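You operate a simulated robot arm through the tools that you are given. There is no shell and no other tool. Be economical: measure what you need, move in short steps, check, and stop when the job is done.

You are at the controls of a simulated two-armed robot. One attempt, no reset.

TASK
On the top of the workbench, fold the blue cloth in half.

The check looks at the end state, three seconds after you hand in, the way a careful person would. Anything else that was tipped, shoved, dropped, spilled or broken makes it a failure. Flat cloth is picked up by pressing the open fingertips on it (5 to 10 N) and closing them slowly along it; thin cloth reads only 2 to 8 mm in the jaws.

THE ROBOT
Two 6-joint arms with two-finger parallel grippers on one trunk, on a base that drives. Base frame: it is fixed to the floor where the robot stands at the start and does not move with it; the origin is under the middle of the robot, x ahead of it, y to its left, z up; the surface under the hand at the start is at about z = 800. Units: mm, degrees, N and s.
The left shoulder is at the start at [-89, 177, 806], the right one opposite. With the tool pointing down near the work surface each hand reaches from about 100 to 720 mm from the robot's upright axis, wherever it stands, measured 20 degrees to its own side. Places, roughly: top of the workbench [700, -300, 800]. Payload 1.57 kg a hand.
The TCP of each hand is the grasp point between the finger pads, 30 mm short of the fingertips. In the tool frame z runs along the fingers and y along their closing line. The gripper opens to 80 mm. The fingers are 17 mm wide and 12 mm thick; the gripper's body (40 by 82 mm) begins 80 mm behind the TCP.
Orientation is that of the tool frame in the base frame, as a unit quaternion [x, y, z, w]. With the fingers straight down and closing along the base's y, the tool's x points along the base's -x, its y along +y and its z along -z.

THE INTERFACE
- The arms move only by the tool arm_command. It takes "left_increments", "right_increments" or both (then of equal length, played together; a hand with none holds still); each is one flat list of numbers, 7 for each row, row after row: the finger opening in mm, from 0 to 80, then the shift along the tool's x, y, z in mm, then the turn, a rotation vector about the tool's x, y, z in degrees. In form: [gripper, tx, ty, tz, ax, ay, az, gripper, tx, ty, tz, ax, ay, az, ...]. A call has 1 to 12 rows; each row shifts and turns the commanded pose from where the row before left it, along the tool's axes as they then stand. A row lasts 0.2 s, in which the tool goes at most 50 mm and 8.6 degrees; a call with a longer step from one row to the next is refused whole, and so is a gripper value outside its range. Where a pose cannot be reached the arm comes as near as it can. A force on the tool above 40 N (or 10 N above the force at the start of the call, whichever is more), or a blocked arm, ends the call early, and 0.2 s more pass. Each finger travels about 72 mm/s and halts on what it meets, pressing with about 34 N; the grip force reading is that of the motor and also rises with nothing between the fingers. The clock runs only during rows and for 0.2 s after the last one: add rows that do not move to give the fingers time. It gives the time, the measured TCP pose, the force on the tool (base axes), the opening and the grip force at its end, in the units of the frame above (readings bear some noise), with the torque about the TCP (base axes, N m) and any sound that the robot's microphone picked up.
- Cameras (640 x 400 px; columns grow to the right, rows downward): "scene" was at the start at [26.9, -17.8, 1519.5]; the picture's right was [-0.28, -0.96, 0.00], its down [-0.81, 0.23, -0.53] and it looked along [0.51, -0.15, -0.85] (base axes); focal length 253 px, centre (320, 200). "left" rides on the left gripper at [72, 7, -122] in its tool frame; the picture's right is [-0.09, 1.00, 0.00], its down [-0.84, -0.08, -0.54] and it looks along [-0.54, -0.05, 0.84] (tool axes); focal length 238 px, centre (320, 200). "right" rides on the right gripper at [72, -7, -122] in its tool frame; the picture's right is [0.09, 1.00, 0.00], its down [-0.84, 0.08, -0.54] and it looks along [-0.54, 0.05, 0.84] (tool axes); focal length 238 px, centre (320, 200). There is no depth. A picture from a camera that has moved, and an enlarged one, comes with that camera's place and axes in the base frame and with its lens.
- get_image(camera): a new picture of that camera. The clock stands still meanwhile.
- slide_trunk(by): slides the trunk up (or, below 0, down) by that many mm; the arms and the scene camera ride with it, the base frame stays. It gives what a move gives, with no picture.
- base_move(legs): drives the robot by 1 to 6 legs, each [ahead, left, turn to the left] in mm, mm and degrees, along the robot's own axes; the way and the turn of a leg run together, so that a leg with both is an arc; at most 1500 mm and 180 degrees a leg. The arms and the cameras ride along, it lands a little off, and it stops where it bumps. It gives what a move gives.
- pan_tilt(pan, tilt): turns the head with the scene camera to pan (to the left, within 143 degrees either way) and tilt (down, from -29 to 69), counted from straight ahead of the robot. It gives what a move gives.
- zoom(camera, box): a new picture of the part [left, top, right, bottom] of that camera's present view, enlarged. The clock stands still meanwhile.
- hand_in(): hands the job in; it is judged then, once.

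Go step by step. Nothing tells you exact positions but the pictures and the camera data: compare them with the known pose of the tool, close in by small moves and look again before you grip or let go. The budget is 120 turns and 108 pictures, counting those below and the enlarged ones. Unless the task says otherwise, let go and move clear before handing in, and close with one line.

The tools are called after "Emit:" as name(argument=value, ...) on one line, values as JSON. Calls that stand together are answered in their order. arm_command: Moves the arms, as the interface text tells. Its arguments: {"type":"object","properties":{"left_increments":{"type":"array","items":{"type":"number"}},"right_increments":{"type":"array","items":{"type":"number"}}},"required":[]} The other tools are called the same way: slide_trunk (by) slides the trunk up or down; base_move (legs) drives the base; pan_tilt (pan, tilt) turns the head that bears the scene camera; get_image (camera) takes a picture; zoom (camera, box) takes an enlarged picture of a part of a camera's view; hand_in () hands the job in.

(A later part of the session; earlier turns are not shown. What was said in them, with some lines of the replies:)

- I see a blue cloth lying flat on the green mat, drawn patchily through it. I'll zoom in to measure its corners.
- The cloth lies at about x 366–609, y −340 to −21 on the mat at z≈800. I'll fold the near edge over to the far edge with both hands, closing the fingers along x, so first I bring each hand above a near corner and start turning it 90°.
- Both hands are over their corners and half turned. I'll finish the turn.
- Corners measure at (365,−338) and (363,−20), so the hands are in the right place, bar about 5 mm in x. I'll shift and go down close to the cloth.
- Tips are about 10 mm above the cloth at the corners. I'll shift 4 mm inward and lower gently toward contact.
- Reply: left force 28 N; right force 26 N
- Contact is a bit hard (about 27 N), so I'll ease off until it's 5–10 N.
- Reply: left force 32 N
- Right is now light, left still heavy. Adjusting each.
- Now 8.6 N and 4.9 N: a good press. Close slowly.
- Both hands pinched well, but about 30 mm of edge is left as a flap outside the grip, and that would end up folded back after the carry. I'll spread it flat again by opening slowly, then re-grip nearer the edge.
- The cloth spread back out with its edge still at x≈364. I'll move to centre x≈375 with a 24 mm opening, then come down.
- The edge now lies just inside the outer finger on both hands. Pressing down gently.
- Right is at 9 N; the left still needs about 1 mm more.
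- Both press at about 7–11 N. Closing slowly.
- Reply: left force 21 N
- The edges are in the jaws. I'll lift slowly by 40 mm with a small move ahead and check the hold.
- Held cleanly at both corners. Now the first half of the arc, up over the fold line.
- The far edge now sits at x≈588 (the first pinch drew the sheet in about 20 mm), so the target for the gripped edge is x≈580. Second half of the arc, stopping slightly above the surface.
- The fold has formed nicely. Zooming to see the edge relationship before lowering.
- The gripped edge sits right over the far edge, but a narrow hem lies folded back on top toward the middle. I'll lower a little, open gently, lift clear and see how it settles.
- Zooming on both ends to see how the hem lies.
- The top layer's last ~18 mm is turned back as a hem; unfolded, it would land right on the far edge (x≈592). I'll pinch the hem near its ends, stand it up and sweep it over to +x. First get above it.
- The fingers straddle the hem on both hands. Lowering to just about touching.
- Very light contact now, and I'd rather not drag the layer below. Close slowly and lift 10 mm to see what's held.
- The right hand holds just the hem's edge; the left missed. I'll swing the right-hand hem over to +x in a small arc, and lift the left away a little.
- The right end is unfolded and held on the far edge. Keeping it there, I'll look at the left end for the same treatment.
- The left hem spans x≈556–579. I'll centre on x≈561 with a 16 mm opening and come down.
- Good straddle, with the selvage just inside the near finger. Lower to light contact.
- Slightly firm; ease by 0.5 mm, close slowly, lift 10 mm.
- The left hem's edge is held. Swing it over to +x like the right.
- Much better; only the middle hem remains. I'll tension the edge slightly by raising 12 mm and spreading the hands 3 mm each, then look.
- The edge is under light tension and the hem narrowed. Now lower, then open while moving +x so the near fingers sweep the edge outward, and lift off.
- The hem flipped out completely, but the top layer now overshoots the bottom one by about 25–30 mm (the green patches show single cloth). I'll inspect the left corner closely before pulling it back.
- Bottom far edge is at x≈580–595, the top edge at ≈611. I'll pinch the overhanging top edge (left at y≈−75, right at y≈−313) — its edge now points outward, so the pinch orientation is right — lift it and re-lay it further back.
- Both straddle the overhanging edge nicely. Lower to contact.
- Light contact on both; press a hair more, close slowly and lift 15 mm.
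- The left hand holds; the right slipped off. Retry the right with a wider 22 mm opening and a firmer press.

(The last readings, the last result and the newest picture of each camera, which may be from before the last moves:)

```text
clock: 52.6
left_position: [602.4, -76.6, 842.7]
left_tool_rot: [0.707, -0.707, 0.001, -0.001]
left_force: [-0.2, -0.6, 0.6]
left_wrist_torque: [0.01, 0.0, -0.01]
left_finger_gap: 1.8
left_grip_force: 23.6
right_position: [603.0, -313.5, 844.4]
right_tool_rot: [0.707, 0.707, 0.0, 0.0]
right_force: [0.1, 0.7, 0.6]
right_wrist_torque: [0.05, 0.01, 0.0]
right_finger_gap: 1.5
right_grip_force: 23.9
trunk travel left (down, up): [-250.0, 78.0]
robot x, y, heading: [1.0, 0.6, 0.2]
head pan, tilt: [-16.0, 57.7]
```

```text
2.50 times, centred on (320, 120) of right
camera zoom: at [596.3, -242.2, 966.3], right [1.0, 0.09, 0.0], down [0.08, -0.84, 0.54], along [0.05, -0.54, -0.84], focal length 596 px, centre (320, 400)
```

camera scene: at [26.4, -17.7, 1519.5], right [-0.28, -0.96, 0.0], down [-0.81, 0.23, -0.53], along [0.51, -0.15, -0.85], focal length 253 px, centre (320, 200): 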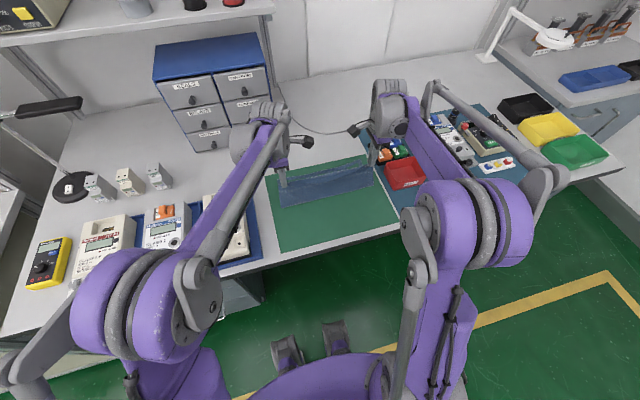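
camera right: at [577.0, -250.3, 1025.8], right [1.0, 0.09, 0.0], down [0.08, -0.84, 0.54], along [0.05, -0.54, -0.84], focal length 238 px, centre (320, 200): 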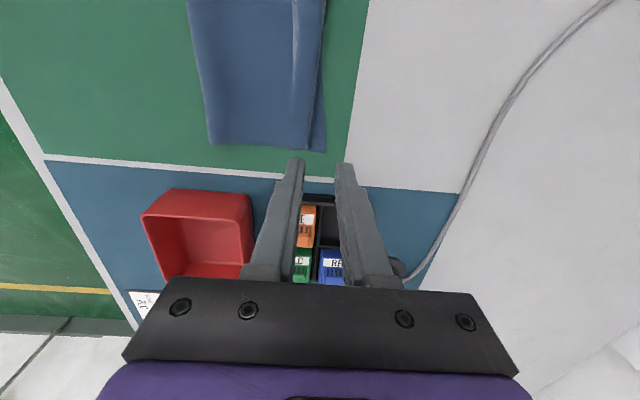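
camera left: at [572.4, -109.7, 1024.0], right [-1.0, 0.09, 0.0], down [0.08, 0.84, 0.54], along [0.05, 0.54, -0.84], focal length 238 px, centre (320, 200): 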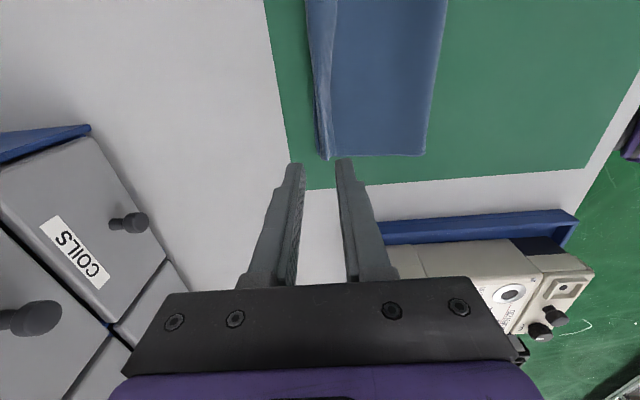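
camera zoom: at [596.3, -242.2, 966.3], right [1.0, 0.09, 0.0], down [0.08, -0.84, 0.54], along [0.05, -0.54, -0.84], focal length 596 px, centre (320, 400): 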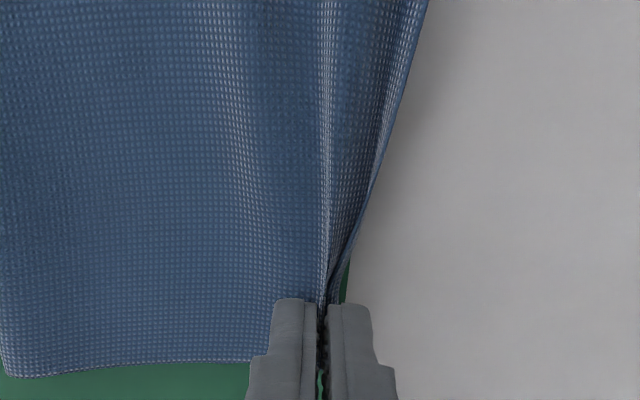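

Both hold the top edge. Lift it up and back in an arc and look at the bottom edge.

Emit:
arm_command(left_increments=[0, 0, 5, -12, 0, 0, 0, 0, 0, 8, -12, 0, 0, 0, 0, 0, 9, -10, 0, 0, 0, 0, 0, 10, -8, 0, 0, 0, 0, 0, 10, -6, 0, 0, 0, 0, 0, 10, -4, 0, 0, 0, 0, 0, 10, -3, 0, 0, 0, 0, 0, 10, -2, 0, 0, 0, 0, 0, 0, 0, 0, 0, 0], right_increments=[0, 0, -5, -12, 0, 0, 0, 0, 0, -7, -12, 0, 0, 0, 0, 0, -8, -10, 0, 0, 0, 0, 0, -8, -8, 0, 0, 0, 0, 0, -8, -6, 0, 0, 0, 0, 0, -8, -4, 0, 0, 0, 0, 0, -8, -3, 0, 0, 0, 0, 0, -8, -2, 0, 0, 0, 0, 0, 0, 0, 0, 0, 0])

Emit:
get_image(camera="left")

Emit:
get_image(camera="right")

Emit:
zoom(camera="scene", box=[260, 120, 390, 220])

```text
clock: 54.6
left_position: [531.5, -74.7, 901.8]
left_tool_rot: [0.707, -0.707, 0.001, 0.0]
left_force: [0.1, -0.9, 0.3]
left_wrist_torque: [0.0, 0.0, -0.02]
left_finger_gap: 1.7
left_grip_force: 23.3
right_position: [543.2, -314.3, 901.2]
right_tool_rot: [0.707, 0.707, 0.0, 0.0]
right_force: [0.8, -0.4, 0.4]
right_wrist_torque: [-0.01, 0.01, 0.01]
right_finger_gap: 1.8
right_grip_force: 23.2
trunk travel left (down, up): [-250.0, 78.0]
robot x, y, heading: [2.1, 2.7, 0.1]
head pan, tilt: [-16.0, 57.7]
```

```text
45 pictures are left
camera left: at [524.8, -145.6, 1023.2], right [-1.0, 0.09, 0.0], down [0.08, 0.84, 0.54], along [0.05, 0.54, -0.84], focal length 238 px, centre (320, 200)
```

left: 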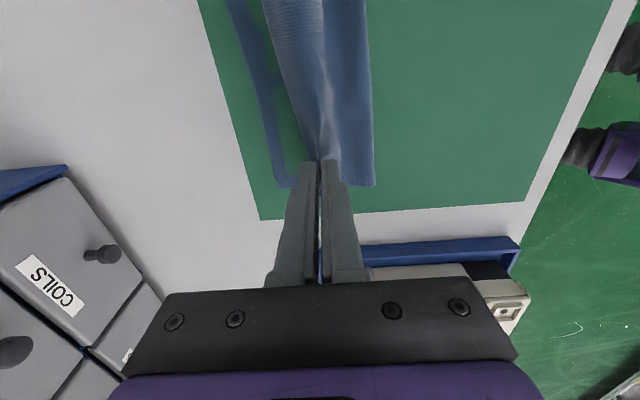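

```text
44 pictures are left
camera right: at [535.8, -242.3, 1022.1], right [1.0, 0.09, 0.0], down [0.08, -0.84, 0.54], along [0.05, -0.54, -0.84], focal length 238 px, centre (320, 200)
```

right: 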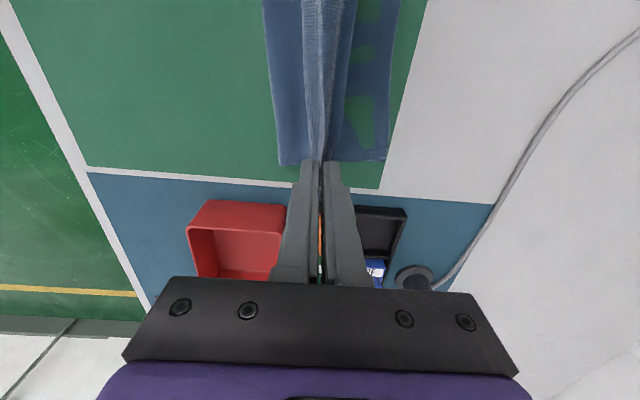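

```text
4.00 times, centred on (325, 170) of scene
camera zoom: at [27.3, -17.9, 1519.5], right [-0.28, -0.96, 0.0], down [-0.81, 0.23, -0.53], along [0.51, -0.15, -0.85], focal length 1013 px, centre (300, 320)
```

zoom: 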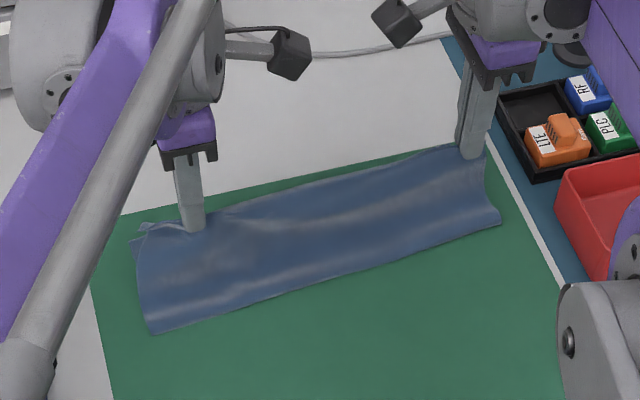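

With the top lifted I see the bottom's far edge at (576,−22) to (610,−331) and the fold about 20 mm too far ahead. I'll carry the top back past the fold line so cloth re-lays there, then fold over again to the right place.

Emit:
arm_command(left_increments=[0, 0, 12, -3, 0, 0, 0, 0, 0, 13, -3, 0, 0, 0, 0, 0, 13, -2, 0, 0, 0, 0, 0, 13, 0, 0, 0, 0, 0, 0, 13, 0, 0, 0, 0, 0, 0, 13, 0, 0, 0, 0, 0, 0, 13, 2, 0, 0, 0, 0, 0, 14, 4, 0, 0, 0, 0, 0, 14, 5, 0, 0, 0, 0, 0, 0, 0, 0, 0, 0], right_increments=[0, 0, -11, -3, 0, 0, 0, 0, 0, -11, -3, 0, 0, 0, 0, 0, -11, -2, 0, 0, 0, 0, 0, -11, 0, 0, 0, 0, 0, 0, -11, 0, 0, 0, 0, 0, 0, -11, 0, 0, 0, 0, 0, 0, -12, 2, 0, 0, 0, 0, 0, -12, 4, 0, 0, 0, 0, 0, -12, 5, 0, 0, 0, 0, 0, 0, 0, 0, 0, 0])

Emit:
get_image(camera="left")

Emit:
get_image(camera="right")

Emit:
zoom(camera="scene", box=[260, 120, 390, 220])

```text
clock: 56.8
left_position: [413.3, -74.0, 898.9]
left_tool_rot: [0.708, -0.707, 0.001, 0.0]
left_force: [-0.2, -0.5, 0.2]
left_wrist_torque: [-0.02, -0.02, -0.02]
left_finger_gap: 1.9
left_grip_force: 23.8
right_position: [440.4, -313.8, 897.5]
right_tool_rot: [0.707, 0.707, 0.0, 0.0]
right_force: [-0.1, 0.8, -0.9]
right_wrist_torque: [0.0, 0.03, 0.03]
right_finger_gap: 1.8
right_grip_force: 23.8
trunk travel left (down, up): [-250.0, 78.0]
robot x, y, heading: [-0.8, -4.2, 0.0]
head pan, tilt: [-16.0, 57.7]
```

```text
42 pictures are left
camera left: at [407.1, -144.3, 1021.4], right [-1.0, 0.09, 0.0], down [0.08, 0.84, 0.54], along [0.05, 0.54, -0.84], focal length 238 px, centre (320, 200)
```

left: 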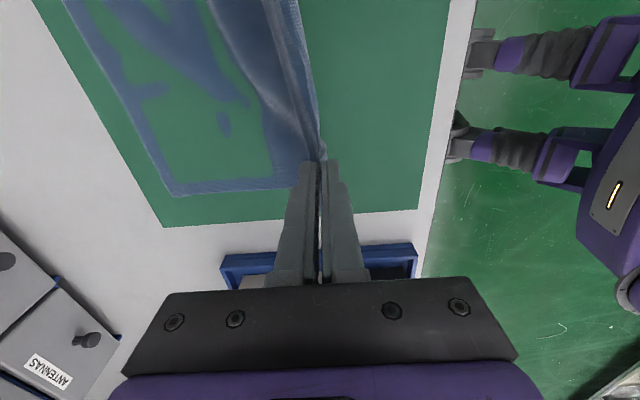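

```text
41 pictures are left
camera right: at [434.7, -241.5, 1019.8], right [1.0, 0.09, 0.0], down [0.08, -0.84, 0.54], along [0.05, -0.54, -0.84], focal length 238 px, centre (320, 200)
```

right: 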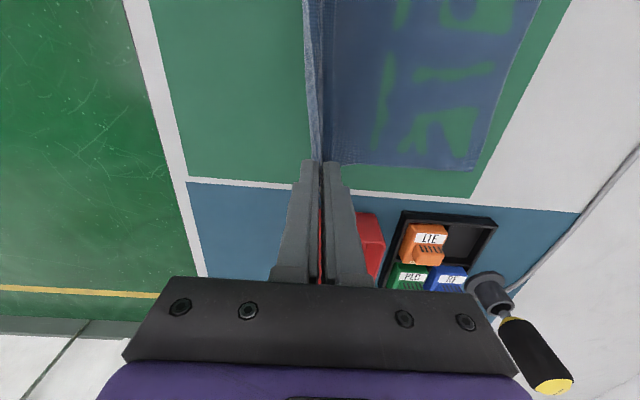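

```text
4.00 times, centred on (325, 170) of scene
camera zoom: at [27.4, -17.9, 1519.5], right [-0.28, -0.96, 0.0], down [-0.81, 0.23, -0.53], along [0.51, -0.15, -0.85], focal length 1013 px, centre (300, 320)
```

zoom: 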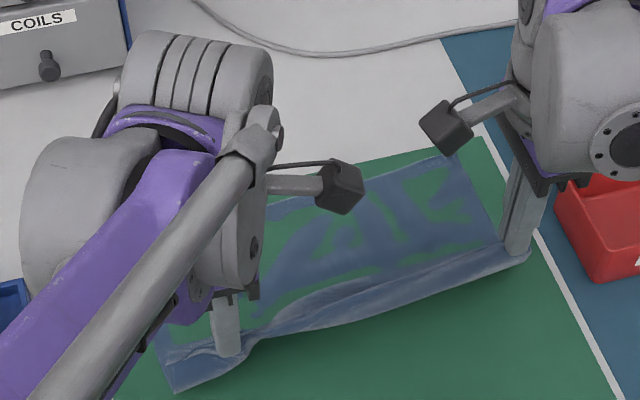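

Bottom lies flat, far edge from (580,−22) to (604,−331). Now fold over again: up over the new fold line and on toward the far edge.

Emit:
arm_command(left_increments=[0, 0, -10, -10, 0, 0, 0, 0, 0, -10, -8, 0, 0, 0, 0, 0, -10, -7, 0, 0, 0, 0, 0, -10, -5, 0, 0, 0, 0, 0, -10, -3, 0, 0, 0, 0, 0, -14, 2, 0, 0, 0, 0, 0, -14, 5, 0, 0, 0, 0, 0, -14, 7, 0, 0, 0, 0, 0, -13, 10, 0, 0, 0, 0, 0, -12, 13, 0, 0, 0, 0, 0, -11, 14, 0, 0, 0, 0, 0, -10, 15, 0, 0, 0], right_increments=[0, 0, 8, -10, 0, 0, 0, 0, 0, 8, -8, 0, 0, 0, 0, 0, 8, -7, 0, 0, 0, 0, 0, 9, -5, 0, 0, 0, 0, 0, 9, -3, 0, 0, 0, 0, 0, 14, 2, 0, 0, 0, 0, 0, 14, 5, 0, 0, 0, 0, 0, 14, 7, 0, 0, 0, 0, 0, 13, 10, 0, 0, 0, 0, 0, 12, 13, 0, 0, 0, 0, 0, 11, 14, 0, 0, 0, 0, 0, 10, 15, 0, 0, 0])

Emit:
get_image(camera="left")

Emit:
get_image(camera="right")

Emit:
zoom(camera="scene", box=[260, 120, 390, 220])

```text
clock: 59.4
left_position: [552.2, -74.8, 864.5]
left_tool_rot: [0.707, -0.707, 0.001, -0.001]
left_force: [-0.8, 0.8, 0.3]
left_wrist_torque: [-0.02, 0.0, 0.0]
left_finger_gap: 1.6
left_grip_force: 23.9
right_position: [572.9, -314.4, 864.6]
right_tool_rot: [0.707, 0.707, 0.0, -0.001]
right_force: [-0.5, 0.5, -0.6]
right_wrist_torque: [0.02, 0.02, 0.04]
right_finger_gap: 1.6
right_grip_force: 23.8
trunk travel left (down, up): [-250.0, 78.0]
robot x, y, heading: [-3.7, 2.7, -0.3]
head pan, tilt: [-16.0, 57.7]
```

```text
39 pictures are left
camera left: at [546.5, -145.0, 986.1], right [-1.0, 0.09, 0.0], down [0.08, 0.84, 0.54], along [0.05, 0.54, -0.84], focal length 238 px, centre (320, 200)
```

left: 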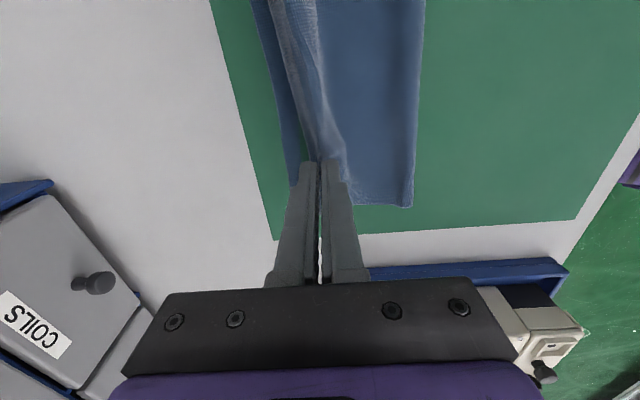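

```text
38 pictures are left
camera right: at [565.4, -242.7, 986.0], right [1.0, 0.09, 0.0], down [0.08, -0.84, 0.54], along [0.05, -0.54, -0.84], focal length 238 px, centre (320, 200)
```

right: 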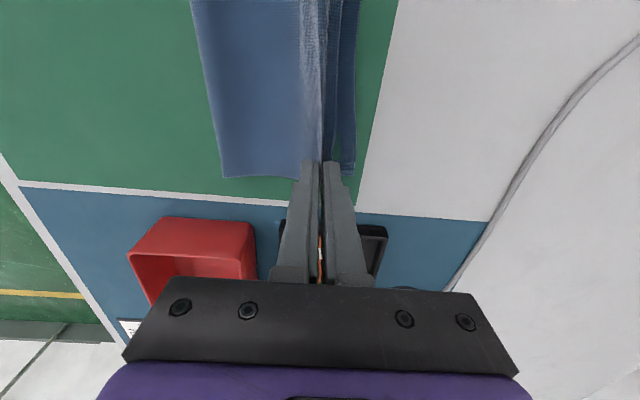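

```text
4.00 times, centred on (325, 170) of scene
camera zoom: at [27.9, -18.1, 1519.5], right [-0.28, -0.96, 0.0], down [-0.81, 0.23, -0.53], along [0.51, -0.15, -0.85], focal length 1013 px, centre (300, 320)
```

zoom: 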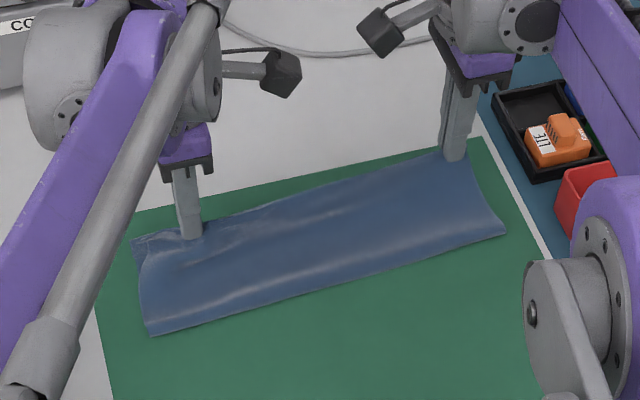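

Going well. Bring the edge down onto the far edge.

Emit:
arm_command(left_increments=[0, 0, -8, 7, 0, 0, 0, 0, 0, -6, 7, 0, 0, 0, 0, 0, -5, 7, 0, 0, 0, 0, 0, -3, 6, 0, 0, 0, 0, 0, 0, 0, 0, 0, 0], right_increments=[0, 0, 7, 7, 0, 0, 0, 0, 0, 6, 7, 0, 0, 0, 0, 0, 5, 7, 0, 0, 0, 0, 0, 3, 6, 0, 0, 0, 0, 0, 0, 0, 0, 0, 0])

Emit:
zoom(camera="left", box=[200, 0, 460, 220])

Emit:
zoom(camera="right", box=[180, 0, 440, 220])

Emit:
zoom(camera="scene", box=[270, 145, 380, 210])

```text
clock: 60.6
left_position: [575.3, -76.2, 837.4]
left_tool_rot: [-0.707, 0.707, -0.001, 0.0]
left_force: [0.3, -0.5, 0.7]
left_wrist_torque: [-0.01, 0.04, -0.01]
left_finger_gap: 1.6
left_grip_force: 23.8
right_position: [593.5, -315.7, 839.1]
right_tool_rot: [0.707, 0.707, 0.0, 0.0]
right_force: [-0.4, -0.3, -0.3]
right_wrist_torque: [-0.02, 0.01, 0.01]
right_finger_gap: 1.6
right_grip_force: 23.9
trunk travel left (down, up): [-250.0, 78.0]
robot x, y, heading: [1.6, 4.5, 0.2]
head pan, tilt: [-16.0, 57.7]
```

```text
1.82 times, centred on (330, 110) of left
camera zoom: at [568.7, -146.4, 959.2], right [-1.0, 0.09, 0.0], down [0.08, 0.84, 0.54], along [0.05, 0.54, -0.84], focal length 433 px, centre (302, 364)
```

zoom: 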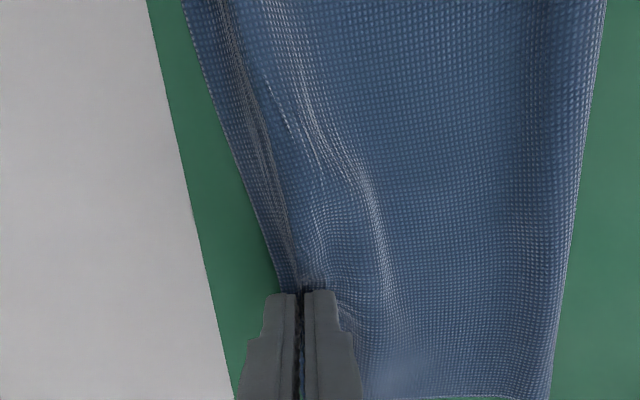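

```text
1.82 times, centred on (310, 110) of right
camera zoom: at [585.7, -243.1, 961.5], right [1.0, 0.09, 0.0], down [0.08, -0.84, 0.54], along [0.05, -0.54, -0.84], focal length 433 px, centre (338, 364)
```

zoom: 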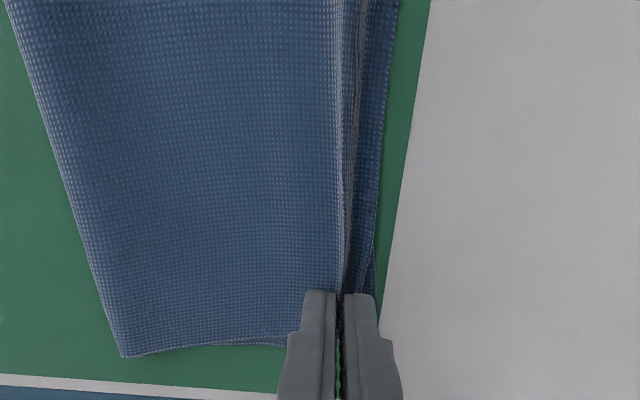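

```text
5.82 times, centred on (325, 178) of scene
camera zoom: at [26.7, -17.7, 1519.5], right [-0.28, -0.96, 0.0], down [-0.81, 0.23, -0.53], along [0.51, -0.15, -0.85], focal length 1474 px, centre (291, 331)
```

zoom: 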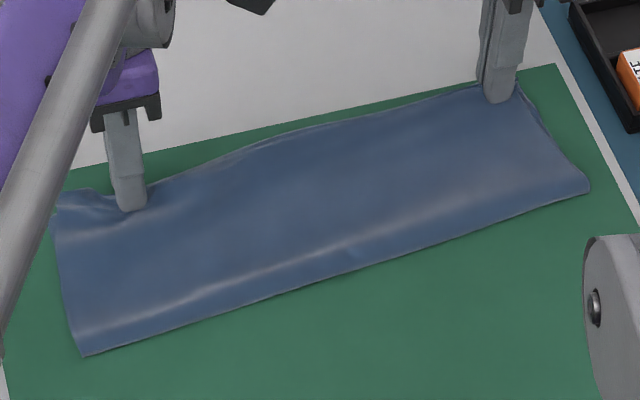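

The edges line up now and the edge strip points outward. Lower a bit, open slowly to spread the pinch flat, then lift off.

Emit:
arm_command(left_increments=[0, 0, 0, 3, 0, 0, 0, 0, 0, 0, 2, 0, 0, 0, 4, 0, 0, 0, 0, 0, 0, 8, 0, 0, 0, 0, 0, 0, 13, 0, 0, 0, 0, 0, 0, 18, 0, 0, 0, 0, 0, 0, 24, 0, 0, 0, 0, 0, 0, 24, 0, 0, -5, 0, 0, 0, 24, 0, 0, -15, 0, 0, 0, 24, 0, 0, -25, 0, 0, 0, 24, 0, 0, -25, 0, 0, 0, 24, 0, 0, 0, 0, 0, 0], right_increments=[0, 0, 0, 3, 0, 0, 0, 0, 0, 0, 3, 0, 0, 0, 4, 0, 0, 0, 0, 0, 0, 8, 0, 0, 0, 0, 0, 0, 13, 0, 0, 0, 0, 0, 0, 18, 0, 0, 0, 0, 0, 0, 24, 0, 0, 0, 0, 0, 0, 24, 0, 0, -5, 0, 0, 0, 24, 0, 0, -15, 0, 0, 0, 24, 0, 0, -25, 0, 0, 0, 24, 0, 0, -25, 0, 0, 0, 24, 0, 0, 0, 0, 0, 0])

Emit:
zoom(camera="left", box=[220, 0, 480, 200])

Emit:
zoom(camera="right", box=[180, 0, 440, 200])

Emit:
zoom(camera="scene", box=[270, 145, 380, 210])

```text
clock: 63.2
left_position: [573.5, -75.7, 904.1]
left_tool_rot: [0.707, -0.707, 0.0, -0.002]
left_force: [-0.3, 0.6, -0.1]
left_wrist_torque: [-0.02, -0.01, 0.0]
left_finger_gap: 24.0
left_grip_force: 0.2
right_position: [593.4, -314.0, 901.4]
right_tool_rot: [0.707, 0.707, 0.0, 0.001]
right_force: [0.3, 0.5, 0.3]
right_wrist_torque: [0.0, -0.02, 0.01]
right_finger_gap: 24.1
right_grip_force: 0.0
trunk travel left (down, up): [-250.0, 78.0]
robot x, y, heading: [-0.8, 2.0, 0.2]
head pan, tilt: [-16.0, 57.7]
```

```text
2.00 times, centred on (350, 100) of left
camera zoom: at [567.8, -146.6, 1024.9], right [-1.0, 0.09, 0.0], down [0.08, 0.84, 0.54], along [0.05, 0.54, -0.84], focal length 477 px, centre (260, 400)
```

zoom: 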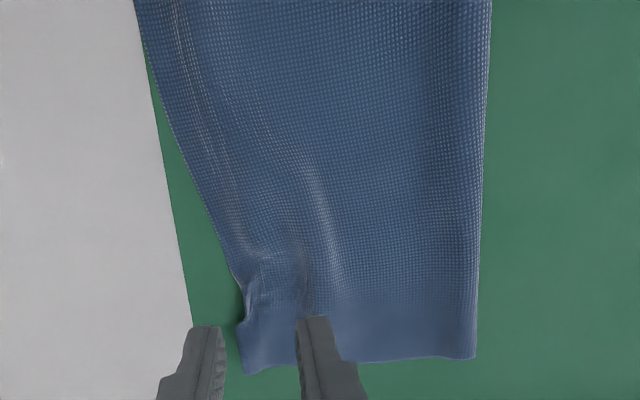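

```text
2.00 times, centred on (310, 100) of right
camera zoom: at [585.1, -243.1, 1024.1], right [1.0, 0.09, 0.0], down [0.08, -0.84, 0.54], along [0.05, -0.54, -0.84], focal length 477 px, centre (340, 400)
```

zoom: 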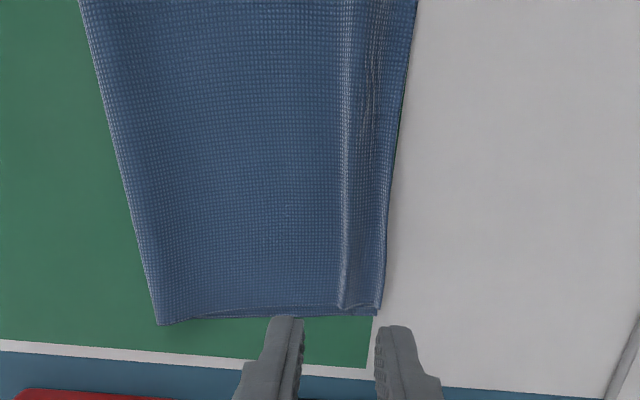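

```text
5.82 times, centred on (325, 178) of scene
camera zoom: at [27.1, -17.9, 1519.5], right [-0.28, -0.96, 0.0], down [-0.81, 0.23, -0.53], along [0.51, -0.15, -0.85], focal length 1474 px, centre (291, 331)
```

zoom: 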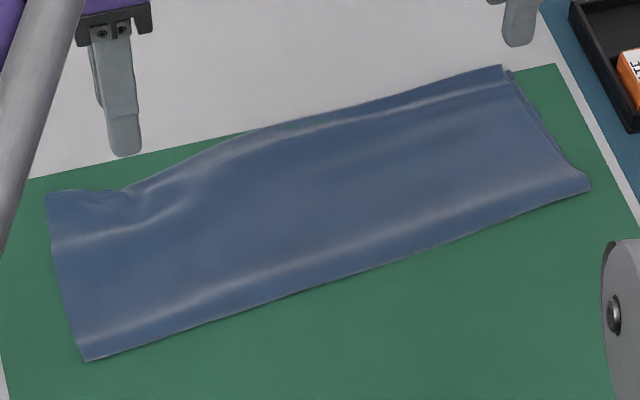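

Very good on the right and middle. A closer look at the left corner.

Emit:
zoom(camera="left", box=[290, 100, 420, 200])

Emit:
zoom(camera="scene", box=[270, 165, 320, 212])

```text
4.00 times, centred on (355, 150) of left
camera zoom: at [567.8, -146.6, 1024.9], right [-1.0, 0.09, 0.0], down [0.08, 0.84, 0.54], along [0.05, 0.54, -0.84], focal length 953 px, centre (180, 400)
```

zoom: 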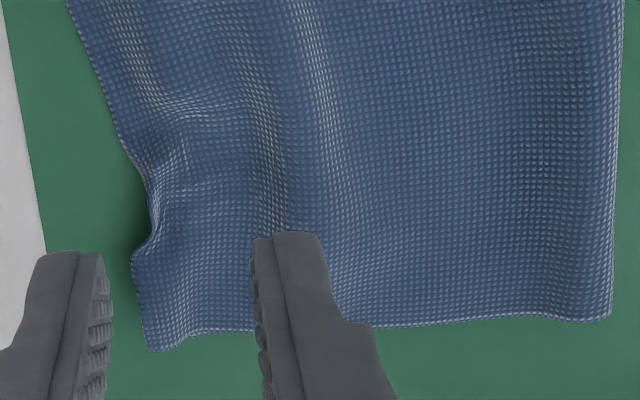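

```text
8.51 times, centred on (295, 188) of scene
camera zoom: at [27.1, -17.9, 1519.5], right [-0.28, -0.96, 0.0], down [-0.81, 0.23, -0.53], along [0.51, -0.15, -0.85], focal length 2156 px, centre (533, 298)
```

zoom: 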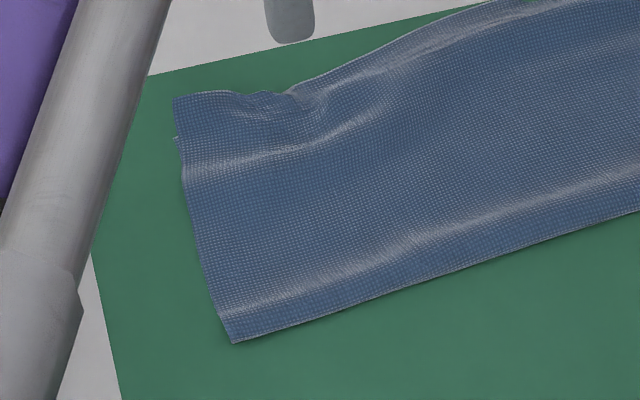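

Only a small raised curl at about (580,−60) remains; top overshoots the bottom corner by under 10 mm. I'll pat the curl flat with the closed left fingers and move the right arm up clear.

Emit:
arm_command(left_increments=[0, -8, -2, 0, 0, 0, 0, 0, -8, -2, 0, 0, 0, 0, 0, 0, 0, 22, 0, 0, 0, 0, 0, 0, 22, 0, 0, 0, 0, 0, 0, 18, 0, 0, 0, 0, 0, 0, 6, 0, 0, 0, 0, 0, 0, 4, 0, 0, 0, 0, 0, 0, 1.5, 0, 0, 0, 0, 0, 0, 0, 0, 0, 0], right_increments=[24, 0, 0, -10, 0, 0, 0, 24, 0, 0, -10, 0, 0, 0, 24, 0, 0, -10, 0, 0, 0, 24, 0, 0, -10, 0, 0, 0, 24, 0, 0, 0, 0, 0, 0, 24, 0, 0, 0, 0, 0, 0, 24, 0, 0, 0, 0, 0, 0, 24, 0, 0, 0, 0, 0, 0, 24, 0, 0, 0, 0, 0, 0])

```text
clock: 65.2
left_position: [578.2, -60.0, 832.0]
left_tool_rot: [-0.707, 0.707, -0.001, 0.001]
left_force: [6.2, 1.6, 28.0]
left_wrist_torque: [0.05, 0.02, 0.02]
left_finger_gap: 0.4
left_grip_force: 20.7
right_position: [592.7, -313.4, 943.5]
right_tool_rot: [0.707, 0.707, 0.0, 0.0]
right_force: [-0.3, -0.7, -0.7]
right_wrist_torque: [-0.02, -0.01, -0.02]
right_finger_gap: 24.2
right_grip_force: 0.1
trunk travel left (down, up): [-250.0, 78.0]
robot x, y, heading: [3.3, 1.4, -0.3]
head pan, tilt: [-16.0, 57.7]
```

Pressed firmly enough. Lift straight up and look.

Emit:
arm_command(left_increments=[0, 0, 0, -5, 0, 0, 0, 0, 0, 0, -15, 0, 0, 0, 0, 0, 0, -25, 0, 0, 0, 0, 0, 0, -25, 0, 0, 0, 0, 10, 0, -20, 0, 0, 0, 0, 15, 0, -20, 0, 0, 0, 0, 0, 0, 0, 0, 0, 0])

Emit:
get_image(camera="left")

Emit:
zoom(camera="scene", box=[270, 145, 380, 210])

```text
clock: 66.8
left_position: [579.1, -84.8, 938.7]
left_tool_rot: [0.707, -0.707, 0.001, -0.001]
left_force: [0.5, 0.2, -0.8]
left_wrist_torque: [-0.05, -0.01, 0.03]
left_finger_gap: 0.0
left_grip_force: 21.4
right_position: [593.3, -313.6, 942.0]
right_tool_rot: [0.707, 0.707, 0.0, -0.001]
right_force: [0.3, 0.2, 0.1]
right_wrist_torque: [-0.01, 0.01, -0.02]
right_finger_gap: 24.1
right_grip_force: 0.2
trunk travel left (down, up): [-250.0, 78.0]
robot x, y, heading: [-2.5, 0.7, -0.1]
head pan, tilt: [-16.0, 57.7]
```

```text
28 pictures are left
camera left: at [572.6, -155.6, 1060.8], right [-1.0, 0.09, 0.0], down [0.08, 0.84, 0.54], along [0.05, 0.54, -0.84], focal length 238 px, centre (320, 200)
```

left: 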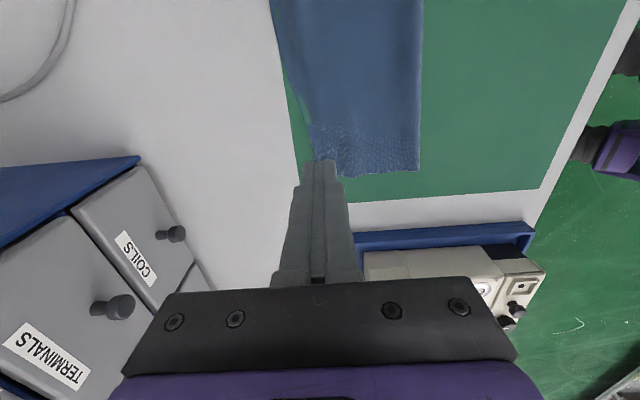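

```text
5.82 times, centred on (325, 178) of scene
camera zoom: at [27.0, -17.6, 1519.5], right [-0.28, -0.96, 0.0], down [-0.81, 0.23, -0.53], along [0.51, -0.15, -0.85], focal length 1474 px, centre (291, 331)
```

zoom: 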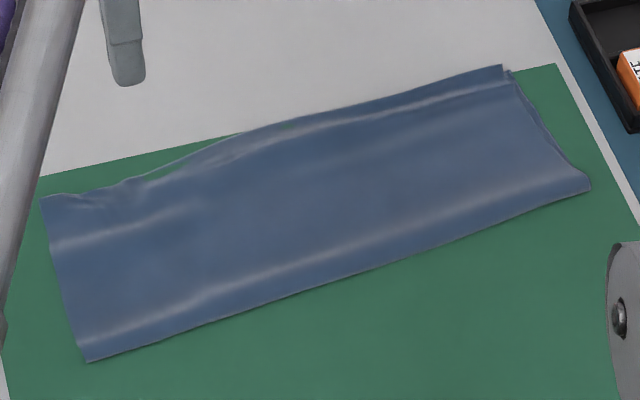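

Looks neat. Check the alignment of the layers along the far edge and the right end.

Emit:
zoom(camera="left", box=[260, 0, 440, 180])

Emit:
zoom(camera="right", box=[200, 0, 400, 180])

```text
2.22 times, centred on (350, 90) of left
camera zoom: at [572.6, -155.6, 1060.8], right [-1.0, 0.09, 0.0], down [0.08, 0.84, 0.54], along [0.05, 0.54, -0.84], focal length 530 px, centre (253, 444)
```

zoom: 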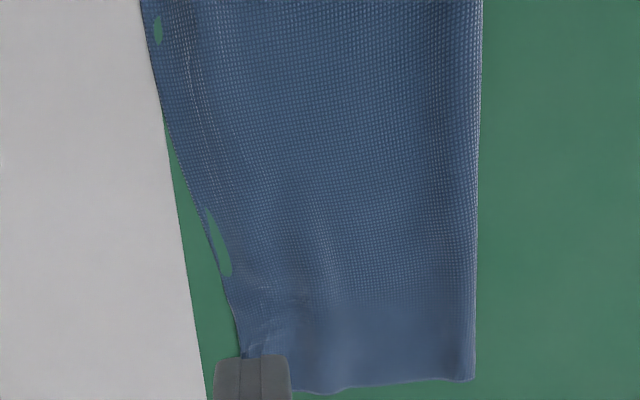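

```text
2.22 times, centred on (300, 90) of right
camera zoom: at [585.6, -242.1, 1064.0], right [1.0, 0.09, 0.0], down [0.08, -0.84, 0.54], along [0.05, -0.54, -0.84], focal length 530 px, centre (364, 444)
```

zoom: 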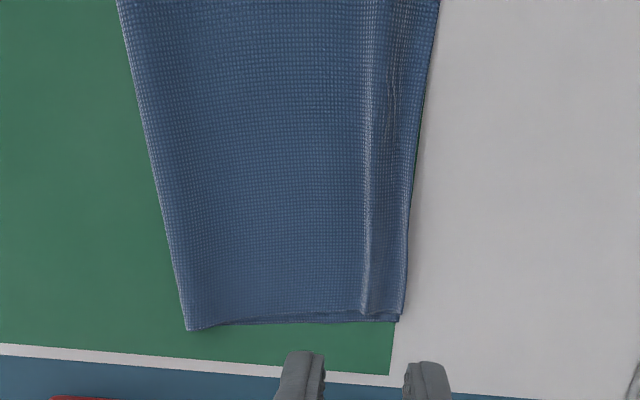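

The layers line up to within roughly 10–15 mm, worst near mid-edge; that's a proper half fold. I'll retract both arms upward and take one last overall look.

Emit:
arm_command(left_increments=[20, 0, 10, -30, 0, 0, 0, 20, 0, 20, -30, 0, 0, 0, 20, 0, 20, -10, 0, 0, 0, 20, 0, 0, 0, 0, 0, 0], right_increments=[24, 0, -10, -30, 0, 0, 0, 24, 0, -20, -30, 0, 0, 0, 24, 0, -20, -10, 0, 0, 0, 24, 0, 0, 0, 0, 0, 0])

Emit:
get_image(camera="scene")

```text
clock: 67.8
left_position: [531.1, -84.9, 1011.5]
left_tool_rot: [-0.707, 0.707, 0.0, 0.0]
left_force: [-0.1, 0.1, 0.3]
left_wrist_torque: [0.0, 0.01, 0.01]
left_finger_gap: 20.2
left_grip_force: 0.1
right_position: [543.4, -312.0, 1015.6]
right_tool_rot: [0.707, 0.707, 0.0, 0.0]
right_force: [0.3, 0.0, 0.3]
right_wrist_torque: [-0.01, 0.02, 0.03]
right_finger_gap: 24.0
right_grip_force: 0.0
trunk travel left (down, up): [-250.0, 78.0]
robot x, y, heading: [0.8, 4.1, 0.0]
head pan, tilt: [-16.0, 57.7]
```

```text
24 pictures are left
camera scene: at [27.9, -18.0, 1519.5], right [-0.28, -0.96, 0.0], down [-0.81, 0.23, -0.53], along [0.51, -0.15, -0.85], focal length 253 px, centre (320, 200)
```

scene: 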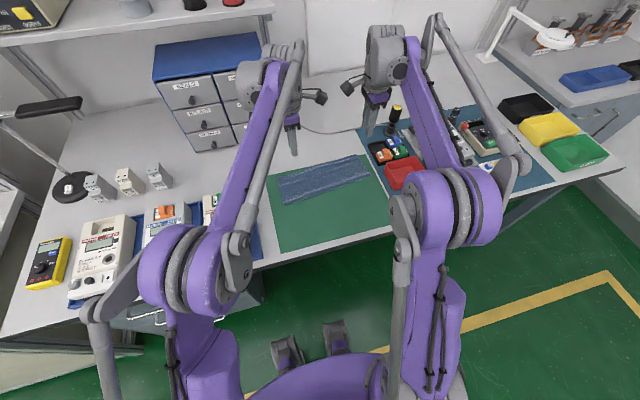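

The cloth lies folded in half on the mat, both hands are clear, and nothing else has moved. Handing in.

Emit:
hand_in()

```text
The job is handed in.
```

The blue cloth is folded in half on the workbench and handed in; the edges line up to roughly 10–15 mm, with the top layer slightly over near mid-edge, and nothing else was disturbed.
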